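You operate a simulated robot arm through the tools that you are given. There is no shell and no other tool. Be economical: measure what you need, move in short steps, check, and stop when the job is done.

Carry out the task below with a simulated robot arm. There is one attempt and no reset: what you move stays moved.

Task
Stand the purple plug gauge beside the red marked bearing block. It goes on the side that lies toward x +0.7, y +0.7 (a direction in the base frame), with about 3 cm between them.

Only the result counts: the job must be done as asked and must still hold three seconds after the hand-in. Knocking over, shifting, dropping, spilling or breaking anything else fails it.

Robot
A 6-joint arm with a two-finger parallel gripper, fixed in place. Base frame: the origin is at the foot of the arm, x ahead of it, y to its left, z up. Readings come in m, degrees, newtons and seconds.
With the tool pointing down near the work surface it reaches from about 0.24 to 0.64 m from the base axis. Its first joint turns from -66.0 to 66.0 degrees. Payload 2.7 kg.
The tool frame sits at the grasp point between the pads (the TCP): z along the fingers, y along the line on which they close. The tips reach 0.023 m beyond it. Largest opening 0.094 m; finger width 0.038, thickness 0.01; the body of the gripper, 0.054 by 0.096 m, starts 0.039 m behind the TCP.
Orientation is that of the tool frame in the base frame, as a unit quaternion [w, x, y, z]. With the fingers straight down and closing along the base's y, the tool's x points along the base's -x, its y along +y and its z along -z.

Tools
- The arm moves only by the tool move_arm. Its argument "commands" is a list of rows, each an object of numbers (a shift or turn left out is 0, a gripper value left out holds the last): "x", "y", "z": the shift along the tool's x, y, z in m; "ax", "ay", "az": the turn, a rotation vector about the tool's x, y, z in degrees. In form: [{"x": .., "y": .., "z": .., "ax": .., "ay": .., "az": ..}, ...]. A call has 1 to 10 rows; each row is the pose to reach, as a shift and turn from the pose commanded when the call began, along the tool's axes at that moment. "hand" is the closure, from 0 (fully open) to 1 (shut), set as the call begins (left out, the last holds). Rows are played at 5 a second. More than 0.05 m and 8.6 degrees between two rows, or a gripper value outside its range, and nothing of the call is played. Where a pose cannot be reached the arm comes as near as it can. A force on the tool above 40 N (or 10 N above the force at the start of the call, whichever is more), or a blocked arm, ends the call early, and 0.2 s more pass. The fingers move at their own pace (about 0.045 m/s each) and stop on an object; they squeeze with about 41 N. The grip force told is the motor's: it shows also when the fingers shut on nothing. Time passes only in rows, and 0.2 s behind the last, so rows that repeat a pose let the fingers close. The reply holds the time, the measured pose of the TCP, the force on the tool along the base axes, the opening and the grip force, in the units named above and with some noise.
- Cameras (640 x 400 px; columns grow to the right, rows downward): "scene" is fixed at [0.0801, -0.4463, 1.4022]; the picture's right is [0.73, -0.69, 0.00], its down [-0.44, -0.46, -0.77] and it looks along [0.53, 0.56, -0.64] (base axes); focal length 370 px, centre (320, 200). "wrist" rides on the gripper at [-0.039, 0, -0.044] in the tool frame; the picture's right is [0.00, -1.00, 0.00], its down [0.97, 0.00, -0.24] and it looks along [0.24, 0.00, 0.97] (tool axes); focal length 218 px, centre (320, 200).
- get_image(camera): a new picture of that camera. The clock stands still meanwhile.
- probe_pixels(camera, pixels): for up to 12 pixels [column, row] of the newest picture of that camera ("zoom" is the newest enlarged one), the place [x, y, z] in the base frame of the surface seen there, good to about 0.002 m, but the place of the scene camera against the robot may be out by one fixed shift of up to 0.012 m in any direction. The clock stands still meanwhile.
- zoom(camera, box): a new picture of the part [left, top, right, bottom] of that camera's present view, enlarged. The clock stands still meanwhile.
- job_done(): hands the job in; it is judged then, once.

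Keep the steps short. Do not move on a guess: measure, check each grasp and each placing, and mend mistakes. In all there are 60 turns and 20 pictures (those below and enlarged ones count). Leave the gripper open and the arm clear of the work at the hand-in unless told otherwise, and finish with a single line.

The tools are called after "Request:" as name(argument=value, ...) on one line, values as JSON. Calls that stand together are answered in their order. move_arm: Moves the arm, as the interface text tells. Its arguments: {"type":"object","properties":{"commands":{"type":"array","items":{"type":"object","properties":{"x":{"type":"number"},"y":{"type":"number"},"z":{"type":"number"},"ax":{"type":"number"},"ay":{"type":"number"},"az":{"type":"number"}}}},"hand":{"type":"number"}},"required":["commands"]} The other tools are called the same way: get_image (camera) takes a picture; probe_pixels (camera, pixels) gives the place of the surface under pixels of a picture; zoom (camera, box) takes an enlarged picture of a part of a camera's view; job_done () hands the job in.

At the start:

```text
clock: 0.0
eef_pos: [0.3881, 0.1083, 1.0303]
ee_rot: [0.001, 0.0, 1.0, 0.0]
contact_force: [-0.1, -0.1, -0.5]
opening: 0.0939
gripper_force: 0.0
```

scene: 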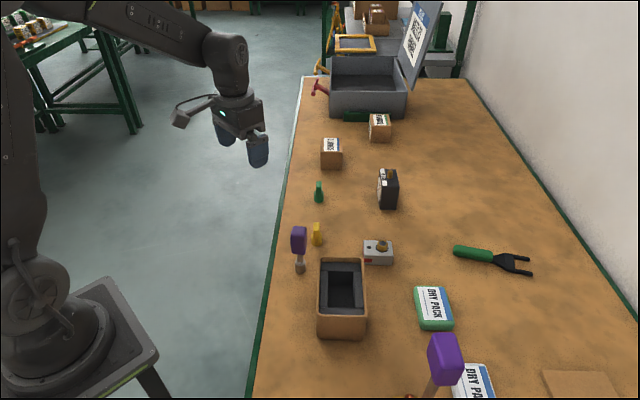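
wrist: 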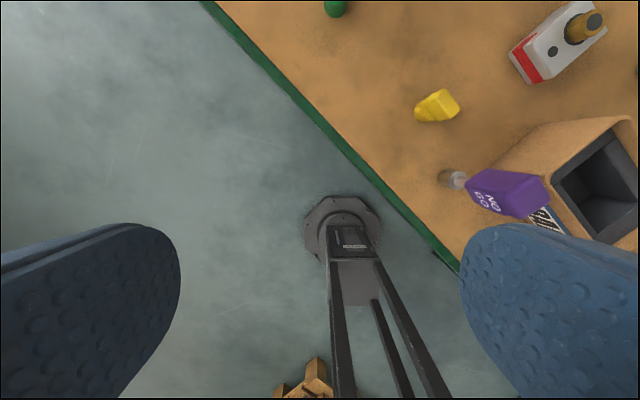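

Two purple objects are visible, near (299,245) and (445,360), and a bearing block near (378,250). I'll zoom in on each area.

Request:
zoom(camera="scene", box=[260, 210, 420, 310])

Request:
zoom(camera="scene", box=[380, 300, 540, 400])

```text
4.00 times, centred on (340, 260) of scene
```

zoom: 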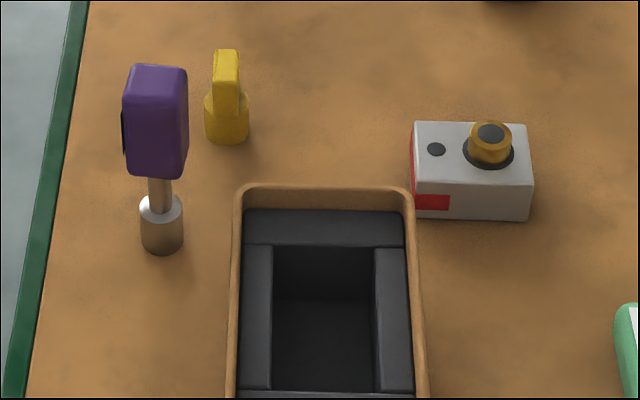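

```text
4.00 times, centred on (460, 350) of scene
```

zoom: 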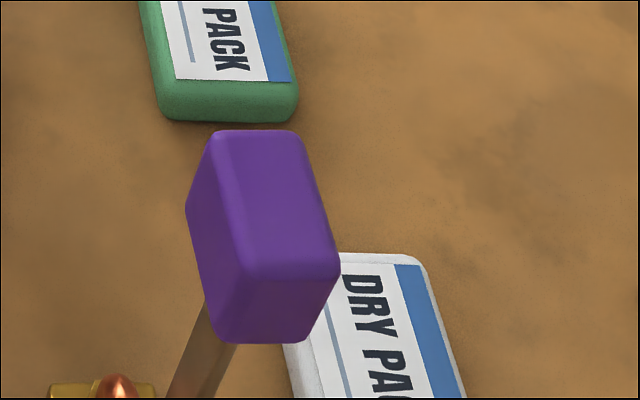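

The left one is a plug gauge marked NO GO. The right one is unclear, so I'll probe both and the block.

Request:
probe_pixels(camera="zoom", pixels=[[250, 140], [290, 265], [210, 190], [270, 310], [200, 380], [120, 385], [70, 392], [225, 350], [335, 265], [230, 335]])

Request:
probe_pixels(camera="scene", pixels=[[296, 228], [304, 228], [299, 248], [300, 262], [300, 270], [364, 243], [364, 257], [392, 263], [391, 242], [383, 233], [317, 240], [388, 205]])

```text
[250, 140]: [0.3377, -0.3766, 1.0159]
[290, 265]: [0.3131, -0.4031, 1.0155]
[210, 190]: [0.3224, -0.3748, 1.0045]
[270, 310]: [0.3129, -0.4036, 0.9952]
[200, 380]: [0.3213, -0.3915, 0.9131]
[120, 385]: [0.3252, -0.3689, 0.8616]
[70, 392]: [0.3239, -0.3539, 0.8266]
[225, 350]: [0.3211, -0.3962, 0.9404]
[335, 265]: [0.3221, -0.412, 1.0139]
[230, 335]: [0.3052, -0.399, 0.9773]
```

```text
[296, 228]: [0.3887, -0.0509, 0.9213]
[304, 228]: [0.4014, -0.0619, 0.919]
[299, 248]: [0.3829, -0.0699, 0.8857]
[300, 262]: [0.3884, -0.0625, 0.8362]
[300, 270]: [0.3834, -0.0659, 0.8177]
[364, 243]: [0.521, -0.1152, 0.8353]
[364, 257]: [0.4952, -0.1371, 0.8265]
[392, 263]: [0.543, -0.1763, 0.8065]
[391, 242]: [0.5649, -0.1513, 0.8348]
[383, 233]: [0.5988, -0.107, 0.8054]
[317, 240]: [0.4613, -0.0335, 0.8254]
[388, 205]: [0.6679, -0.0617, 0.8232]
```

The left gauge is about 0.125 m tall, with its purple handle at roughly z 0.88–0.925. The right item is taller, with its top at 1.015. I'll move sideways toward the left gauge at the same height and look with the wrist camera.

Request:
move_arm(commands=[{"y": -0.04}, {"y": -0.08}, {"y": -0.12}, {"y": -0.16}, {"y": -0.17}, {"y": -0.17}], hand=0)

Request:
get_image(camera="wrist")

```text
clock: 1.4
eef_pos: [0.3883, -0.0627, 1.0289]
ee_rot: [0.001, 0.0, 1.0, 0.0]
contact_force: [-0.3, 0.4, 1.1]
opening: 0.0944
gripper_force: 0.1
```

```text
15 pictures are left
```

wrist: 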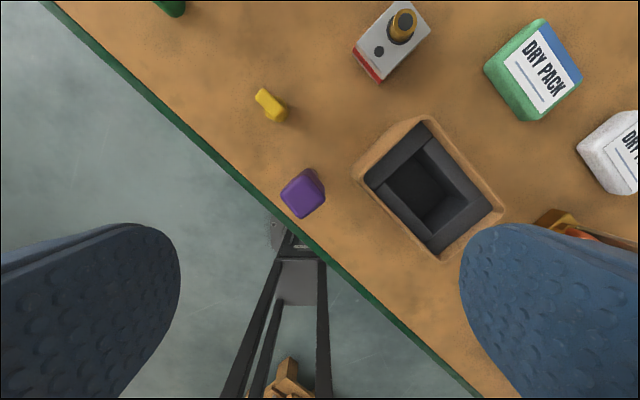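

The red marked block is at (390,40) and the gauge handle at (303,193), and the second purple object is hidden behind the right finger. I'll rise and shift right a little to identify it.

Request:
move_arm(commands=[{"z": -0.04}, {"z": -0.07, "y": -0.03}, {"z": -0.08, "y": -0.07, "x": 0.02}, {"z": -0.08, "y": -0.11, "x": 0.05}, {"z": -0.08, "y": -0.11, "x": 0.06}])

Request:
get_image(camera="wrist")

```text
clock: 2.6
eef_pos: [0.3273, -0.1717, 1.1097]
ee_rot: [0.001, 0.0, 1.0, 0.0]
contact_force: [0.0, 0.6, -0.2]
opening: 0.0941
gripper_force: 0.0
```

```text
14 pictures are left
```

wrist: 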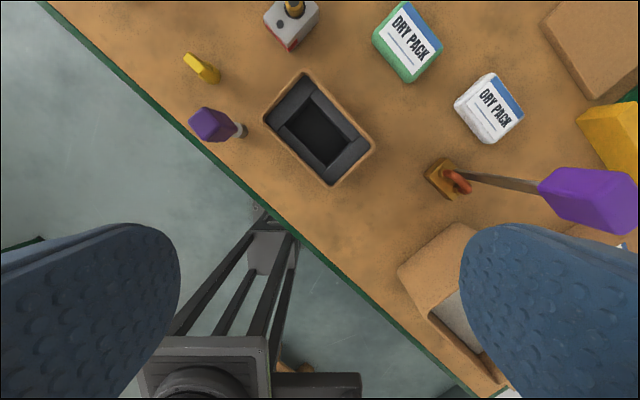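

The right purple item is a handle on a clamp-like brass base with a copper loop, so it isn't a plug gauge. The target is the left NO GO gauge, and the only block I can see is the red marked one. I'll go back to a spot that shows both well.

Request:
move_arm(commands=[{"x": -0.04, "y": 0.02}, {"x": -0.07, "y": 0.05}, {"x": -0.1, "y": 0.08, "z": 0.02}, {"x": -0.123, "y": 0.08, "z": 0.05}, {"x": -0.123, "y": 0.08, "z": 0.07}, {"x": -0.123, "y": 0.08, "z": 0.07}])

Request:
get_image(camera="wrist")

```text
clock: 4.0
eef_pos: [0.4507, -0.0908, 1.0413]
ee_rot: [0.0, 0.001, 1.0, 0.0]
contact_force: [0.4, 0.7, 0.4]
opening: 0.0938
gripper_force: 0.1
```

```text
13 pictures are left
```

wrist: 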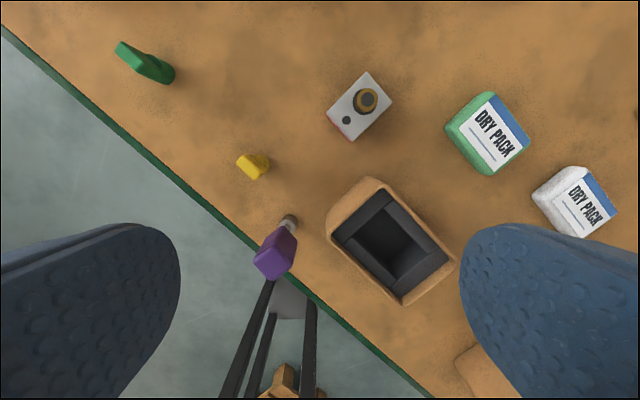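

I'll zoom in on the block and the gauge, then probe exact points on the block.

Request:
zoom(camera="wrist", box=[310, 60, 410, 150])

```text
4.44 times, centred on (360, 105) of wrist
```

zoom: 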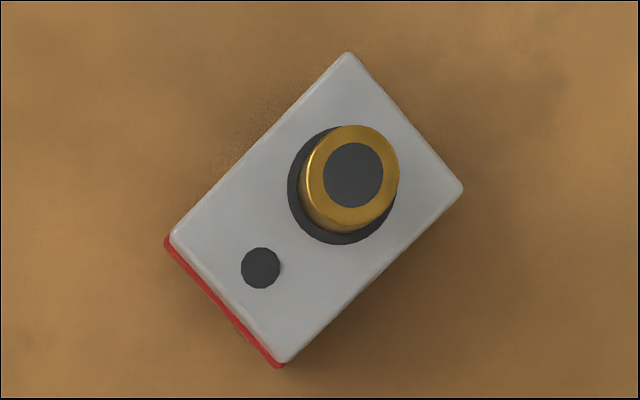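

Request:
probe_pixels(camera="zoom", pixels=[[347, 60], [453, 188], [283, 355], [178, 236], [352, 175], [315, 200], [260, 150], [370, 270], [345, 35], [480, 188]])

Request:
zoom(camera="wrist", box=[240, 200, 320, 290])

```text
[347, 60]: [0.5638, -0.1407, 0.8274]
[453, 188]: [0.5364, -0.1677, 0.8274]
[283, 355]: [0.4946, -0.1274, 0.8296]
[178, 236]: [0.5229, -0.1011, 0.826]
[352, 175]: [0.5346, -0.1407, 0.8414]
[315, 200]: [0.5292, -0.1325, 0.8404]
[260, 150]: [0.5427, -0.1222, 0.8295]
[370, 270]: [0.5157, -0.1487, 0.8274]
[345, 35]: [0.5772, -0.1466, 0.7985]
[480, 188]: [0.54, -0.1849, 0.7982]
```

```text
4.44 times, centred on (280, 245) of wrist
```

zoom: 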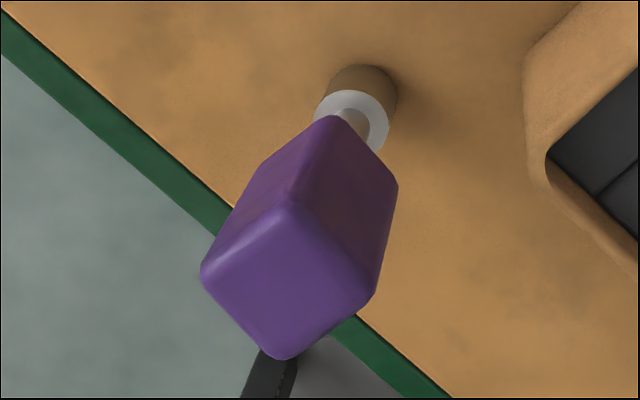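

Block centre is about (0.529, -0.134), roughly 0.06 x 0.04, with its long side facing (+0.7, +0.7). Next I'll probe the gauge.

Request:
probe_pixels(camera="zoom", pixels=[[288, 205], [212, 270], [285, 350], [368, 298], [288, 280], [390, 190], [335, 122], [350, 95], [385, 105], [320, 105], [350, 200], [360, 70]])

```text
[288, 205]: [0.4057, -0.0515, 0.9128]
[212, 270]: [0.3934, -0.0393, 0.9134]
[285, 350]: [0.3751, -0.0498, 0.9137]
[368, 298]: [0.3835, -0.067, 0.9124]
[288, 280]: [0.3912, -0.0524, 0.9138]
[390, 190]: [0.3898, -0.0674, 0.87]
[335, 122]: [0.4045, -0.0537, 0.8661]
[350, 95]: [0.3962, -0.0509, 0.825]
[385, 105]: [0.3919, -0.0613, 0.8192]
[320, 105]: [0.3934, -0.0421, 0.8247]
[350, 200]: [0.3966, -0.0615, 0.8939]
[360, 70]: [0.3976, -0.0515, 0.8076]
```

The handle centre is about (0.390, -0.053) with its top at z 0.9135, turned about 34°. I'll check the heights of the neighbours near the grasp and the target.

Request:
probe_pixels(camera="scene", pixels=[[322, 262], [361, 262], [322, 315], [388, 172], [380, 174], [396, 174], [386, 208], [378, 196], [319, 184], [316, 225], [381, 170], [319, 198]])

Request:
zoom(camera="scene", box=[300, 150, 460, 250])

```text
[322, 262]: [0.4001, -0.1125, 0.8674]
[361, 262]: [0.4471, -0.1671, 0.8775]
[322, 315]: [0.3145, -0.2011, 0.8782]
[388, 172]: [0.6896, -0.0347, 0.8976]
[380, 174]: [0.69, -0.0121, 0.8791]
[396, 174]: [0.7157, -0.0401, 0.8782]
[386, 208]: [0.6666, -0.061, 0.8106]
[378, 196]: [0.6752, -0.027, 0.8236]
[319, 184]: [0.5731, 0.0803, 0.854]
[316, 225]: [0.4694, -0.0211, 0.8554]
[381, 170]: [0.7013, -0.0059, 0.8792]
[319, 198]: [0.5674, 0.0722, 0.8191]
```

```text
4.00 times, centred on (380, 200) of scene
```

zoom: 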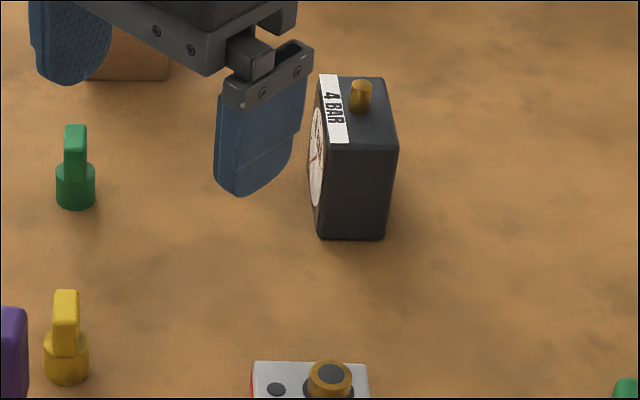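

The carton corner is near (0.40, -0.10) with its rim at about 0.87, so I'll partly close the fingers to about 0.06. I'll move above the handle, turned +34°, staying high.

Request:
move_arm(commands=[{"x": 0.015, "y": 0.01, "az": -8}, {"x": 0.03, "y": 0.02, "az": -16}, {"x": 0.045, "y": 0.03, "az": -24}, {"x": 0.0607, "y": 0.0378, "az": -31}, {"x": 0.0607, "y": 0.0378, "az": -34}, {"x": 0.0607, "y": 0.0378, "az": -34, "z": 0.03}, {"x": 0.0607, "y": 0.0378, "az": -34, "z": 0.05}, {"x": 0.0607, "y": 0.0378, "az": -34, "z": 0.05}], hand=0.36)

Request:
get_image(camera="wrist")

```text
clock: 5.8
eef_pos: [0.3908, -0.053, 0.9889]
ee_rot: [0.001, -0.292, 0.956, -0.001]
contact_force: [0.8, 0.2, 0.5]
opening: 0.0603
gripper_force: 0.1
```

```text
9 pictures are left
```

wrist: 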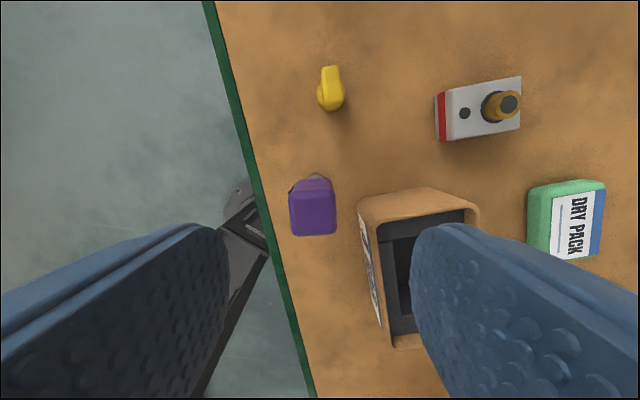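

The handle lines up with the pads at (313,215). I'll probe its edges for fine centring.

Request:
probe_pixels(camera="wrist", pixels=[[292, 215], [334, 215], [312, 196], [312, 234], [313, 215], [312, 182], [365, 215], [418, 196], [380, 195]])

```text
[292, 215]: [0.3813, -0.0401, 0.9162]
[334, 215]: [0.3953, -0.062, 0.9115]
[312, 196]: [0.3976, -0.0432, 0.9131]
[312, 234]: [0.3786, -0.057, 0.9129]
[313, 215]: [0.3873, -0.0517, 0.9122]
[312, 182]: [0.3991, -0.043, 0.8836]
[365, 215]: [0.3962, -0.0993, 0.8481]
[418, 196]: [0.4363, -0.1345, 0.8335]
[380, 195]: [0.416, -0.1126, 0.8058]
```

Handle centre is about (0.388, -0.051), so I'll correct by y +0.0034 and x +0.001. Then descend to TCP z of about 0.897.

Request:
move_arm(commands=[{"x": 0.001, "y": 0.0034, "z": 0.02}, {"x": 0.001, "y": 0.0034, "z": 0.04}, {"x": 0.001, "y": 0.0034, "z": 0.06}, {"x": 0.001, "y": 0.0034, "z": 0.08}, {"x": 0.001, "y": 0.0034, "z": 0.092}, {"x": 0.001, "y": 0.0034, "z": 0.092}])

```text
clock: 7.2
eef_pos: [0.3873, -0.0518, 0.8974]
ee_rot: [0.001, -0.293, 0.956, 0.0]
contact_force: [0.6, -0.5, 0.4]
opening: 0.0604
gripper_force: 0.0
```

No contact on the way down. Closing the fingers on the handle now.

Request:
move_arm(commands=[{}, {}, {}, {}, {}], hand=1)

```text
clock: 8.4
eef_pos: [0.3872, -0.0521, 0.8966]
ee_rot: [0.001, -0.292, 0.956, 0.0]
contact_force: [0.8, 0.1, 0.0]
opening: 0.0273
gripper_force: 41.2
```

Gripped with an opening of 0.0273 at 41 N. Lifting 0.08 m straight up.

Request:
move_arm(commands=[{"z": -0.01}, {"z": -0.025}, {"z": -0.045}, {"z": -0.065}, {"z": -0.08}, {"z": -0.08}])

Request:
get_image(camera="scene")

```text
clock: 9.8
eef_pos: [0.3869, -0.0508, 0.9778]
ee_rot: [0.001, -0.293, 0.956, 0.0]
contact_force: [0.8, -0.1, -1.5]
opening: 0.0275
gripper_force: 40.9
```

```text
8 pictures are left
```

scene: 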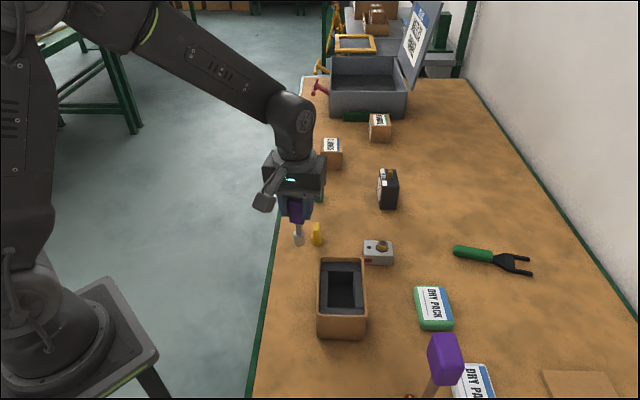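

The gauge hangs straight and clear at (298,225). I'll carry it above the target (0.574, -0.0895) and turn 11° so the pads run parallel to the block face.

Request:
move_arm(commands=[{"x": -0.02, "y": -0.0204, "az": -2}, {"x": -0.045, "y": -0.046, "az": -4}, {"x": -0.07, "y": -0.0715, "az": -6}, {"x": -0.095, "y": -0.097, "az": -8}, {"x": -0.118, "y": -0.1205, "az": -10}, {"x": -0.1335, "y": -0.1364, "az": -11}, {"x": -0.1335, "y": -0.1364, "az": -11}, {"x": -0.1335, "y": -0.1364, "az": -11}])

Request:
get_image(camera="wrist")

```text
clock: 11.6
eef_pos: [0.575, -0.0897, 0.9772]
ee_rot: [0.001, -0.382, 0.924, -0.001]
contact_force: [0.6, -1.2, -1.2]
opening: 0.0276
gripper_force: 41.2
```

```text
7 pictures are left
```

wrist: 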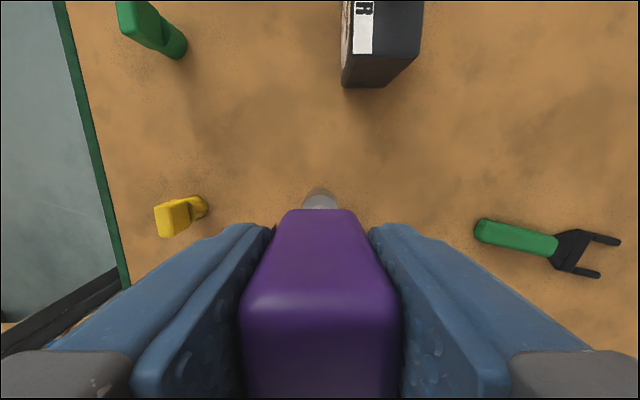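

Position reads (0.575, -0.0897), and the black box is clear at the top of the view. Lowering back toward the original grasp height.

Request:
move_arm(commands=[{"z": 0.02}, {"z": 0.04}, {"z": 0.055}, {"z": 0.065}, {"z": 0.073}, {"z": 0.077}, {"z": 0.079}, {"z": 0.079}])

Request:
zoom(camera="scene", box=[320, 180, 440, 270])

```text
clock: 13.4
eef_pos: [0.5739, -0.0904, 0.8974]
ee_rot: [0.001, -0.382, 0.924, 0.0]
contact_force: [0.4, -0.1, -1.0]
opening: 0.0274
gripper_force: 41.2
```

```text
4.44 times, centred on (380, 225) of scene
```

zoom: 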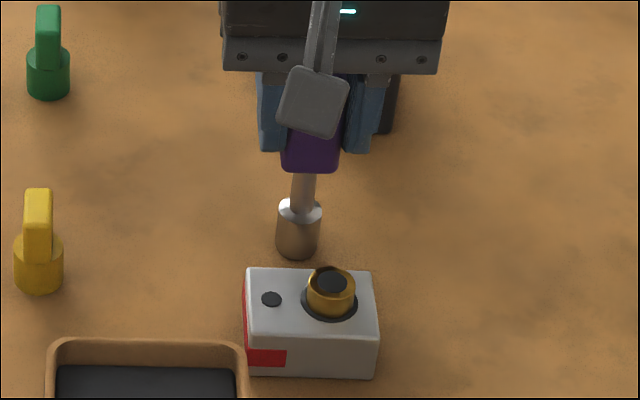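

The plug is behind the block and close to the table. I'll probe the relative places of plug and block before release.

Request:
probe_pixels(camera="zoom", pixels=[[298, 225], [298, 252], [280, 235], [316, 235], [250, 270], [368, 275], [310, 271], [374, 340], [248, 328], [298, 264]])

```text
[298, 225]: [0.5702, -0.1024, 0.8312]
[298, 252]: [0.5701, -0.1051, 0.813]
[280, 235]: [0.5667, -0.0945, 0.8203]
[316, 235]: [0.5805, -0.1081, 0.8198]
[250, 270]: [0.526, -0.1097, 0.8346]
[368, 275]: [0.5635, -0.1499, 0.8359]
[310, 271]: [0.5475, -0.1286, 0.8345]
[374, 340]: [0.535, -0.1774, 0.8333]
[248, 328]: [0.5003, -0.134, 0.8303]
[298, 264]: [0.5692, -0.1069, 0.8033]
```

Sideways the gauge is centred on the block. The gap is about 3.5 cm at the plug and 3.1 cm at the handle, so I'll lift 2 mm, shift 3 mm closer and set it down again.

Request:
move_arm(commands=[{"z": -0.003}, {"z": -0.003, "x": 0.003}, {"z": -0.003, "x": 0.003}, {"z": -0.001, "x": 0.003}, {"z": 0.0, "x": 0.003}, {"z": 0.001, "x": 0.003}, {"z": 0.001, "x": 0.003}])

```text
clock: 15.0
eef_pos: [0.5717, -0.0925, 0.8966]
ee_rot: [0.002, -0.383, 0.924, 0.0]
contact_force: [-0.5, 0.4, -0.9]
opening: 0.0275
gripper_force: 40.9
```

The force is still about -1 N in z, so the table isn't clearly taking the weight. I'll lower in 0.5 mm steps.

Request:
move_arm(commands=[{"z": 0.0005}, {"z": 0.001}, {"z": 0.001}])

```text
clock: 15.8
eef_pos: [0.573, -0.0927, 0.8965]
ee_rot: [0.002, -0.383, 0.924, -0.001]
contact_force: [-2.8, 2.4, 11.1]
opening: 0.0273
gripper_force: 40.8
```

Table contact at 11 N. I'll back off 0.7 mm and read the force.

Request:
move_arm(commands=[{"z": -0.0005}, {"z": -0.0007}, {"z": -0.0007}])

```text
clock: 16.6
eef_pos: [0.572, -0.0934, 0.8974]
ee_rot: [0.002, -0.382, 0.924, 0.0]
contact_force: [2.2, 2.6, 6.8]
opening: 0.0274
gripper_force: 40.8
```

Request:
move_arm(commands=[{"z": -0.0004}, {"z": -0.0004}])

```text
clock: 17.2
eef_pos: [0.5724, -0.0932, 0.8972]
ee_rot: [0.002, -0.381, 0.925, 0.0]
contact_force: [0.9, 1.8, 3.0]
opening: 0.0274
gripper_force: 40.6
```

The table now carries it with a light 3 N. I'll open the fingers gently to about 0.06.

Request:
move_arm(commands=[{}, {}, {}, {}], hand=0.36)

Request:
get_image(camera="wrist")

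```text
clock: 18.2
eef_pos: [0.5732, -0.0934, 0.8977]
ee_rot: [0.001, -0.382, 0.924, 0.0]
contact_force: [-0.1, 0.7, 0.1]
opening: 0.0601
gripper_force: 0.1
```

```text
5 pictures are left
```

wrist: 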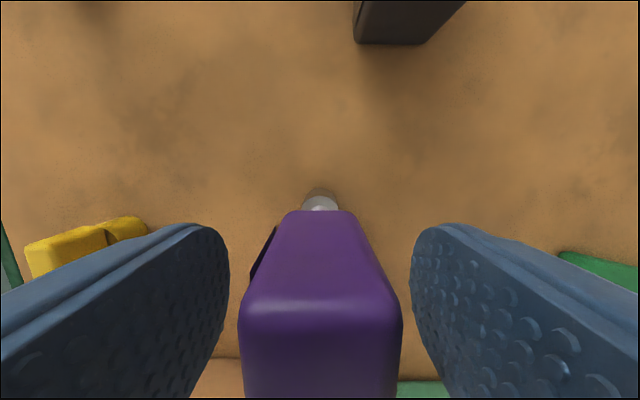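

The gauge stands between the open pads with space on both sides. I'll rise straight up, then pull back toward the base.

Request:
move_arm(commands=[{"z": -0.02}, {"z": -0.05}, {"z": -0.09}, {"z": -0.13}, {"z": -0.16}, {"z": -0.16, "y": 0.04}, {"z": -0.16, "y": 0.08}, {"z": -0.16, "y": 0.12}, {"z": -0.16, "y": 0.16}, {"z": -0.16, "y": 0.16}])

Request:
zoom(camera="scene", box=[280, 160, 440, 270])

```text
clock: 20.4
eef_pos: [0.4592, 0.021, 1.0603]
ee_rot: [0.001, -0.382, 0.924, -0.001]
contact_force: [-1.1, -0.1, 0.0]
opening: 0.06
gripper_force: 0.1
```

```text
3.64 times, centred on (360, 215) of scene
```

zoom: 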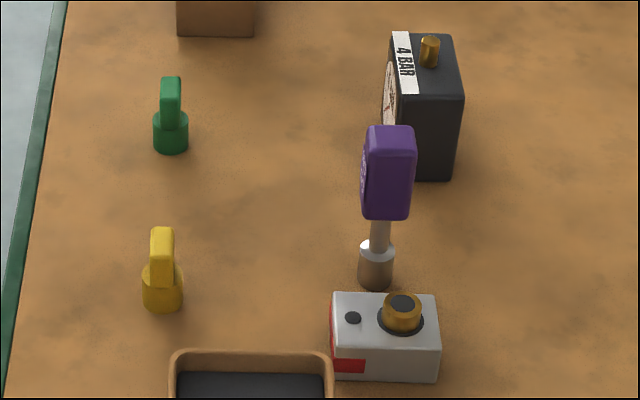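

It stands upright behind the block and nothing else has moved. I'll check the gap by probing and open the gripper fully.

Request:
probe_pixels(camera="zoom", pixels=[[375, 268], [375, 280], [363, 268], [389, 268], [336, 295], [432, 297], [385, 297], [367, 215], [404, 217], [385, 215], [390, 130]])

Request:
move_arm(commands=[{}, {}, {}], hand=0)

```text
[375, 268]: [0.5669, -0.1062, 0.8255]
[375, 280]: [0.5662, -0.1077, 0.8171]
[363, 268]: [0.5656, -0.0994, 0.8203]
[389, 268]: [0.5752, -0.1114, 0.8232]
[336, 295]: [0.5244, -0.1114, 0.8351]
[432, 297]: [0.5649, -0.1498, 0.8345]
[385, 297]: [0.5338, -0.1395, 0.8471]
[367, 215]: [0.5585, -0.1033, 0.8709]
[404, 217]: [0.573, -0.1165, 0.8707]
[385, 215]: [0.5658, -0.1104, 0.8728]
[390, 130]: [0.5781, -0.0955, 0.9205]
```

```text
clock: 21.2
eef_pos: [0.459, 0.0201, 1.0605]
ee_rot: [0.001, -0.383, 0.924, 0.0]
contact_force: [-0.2, 0.2, 0.4]
opening: 0.0942
gripper_force: 0.0
```

The gap is about 3.1 cm at the plug and 2.8 cm at the handle. The gauge is upright, the gripper is open and the arm is clear, so I'm handing in.

Request:
job_done()

```text
The job is handed in.
```

The purple NO GO plug gauge stands upright beside the red marked bearing block, on its (+0.7, +0.7) side, with about 3 cm between them.
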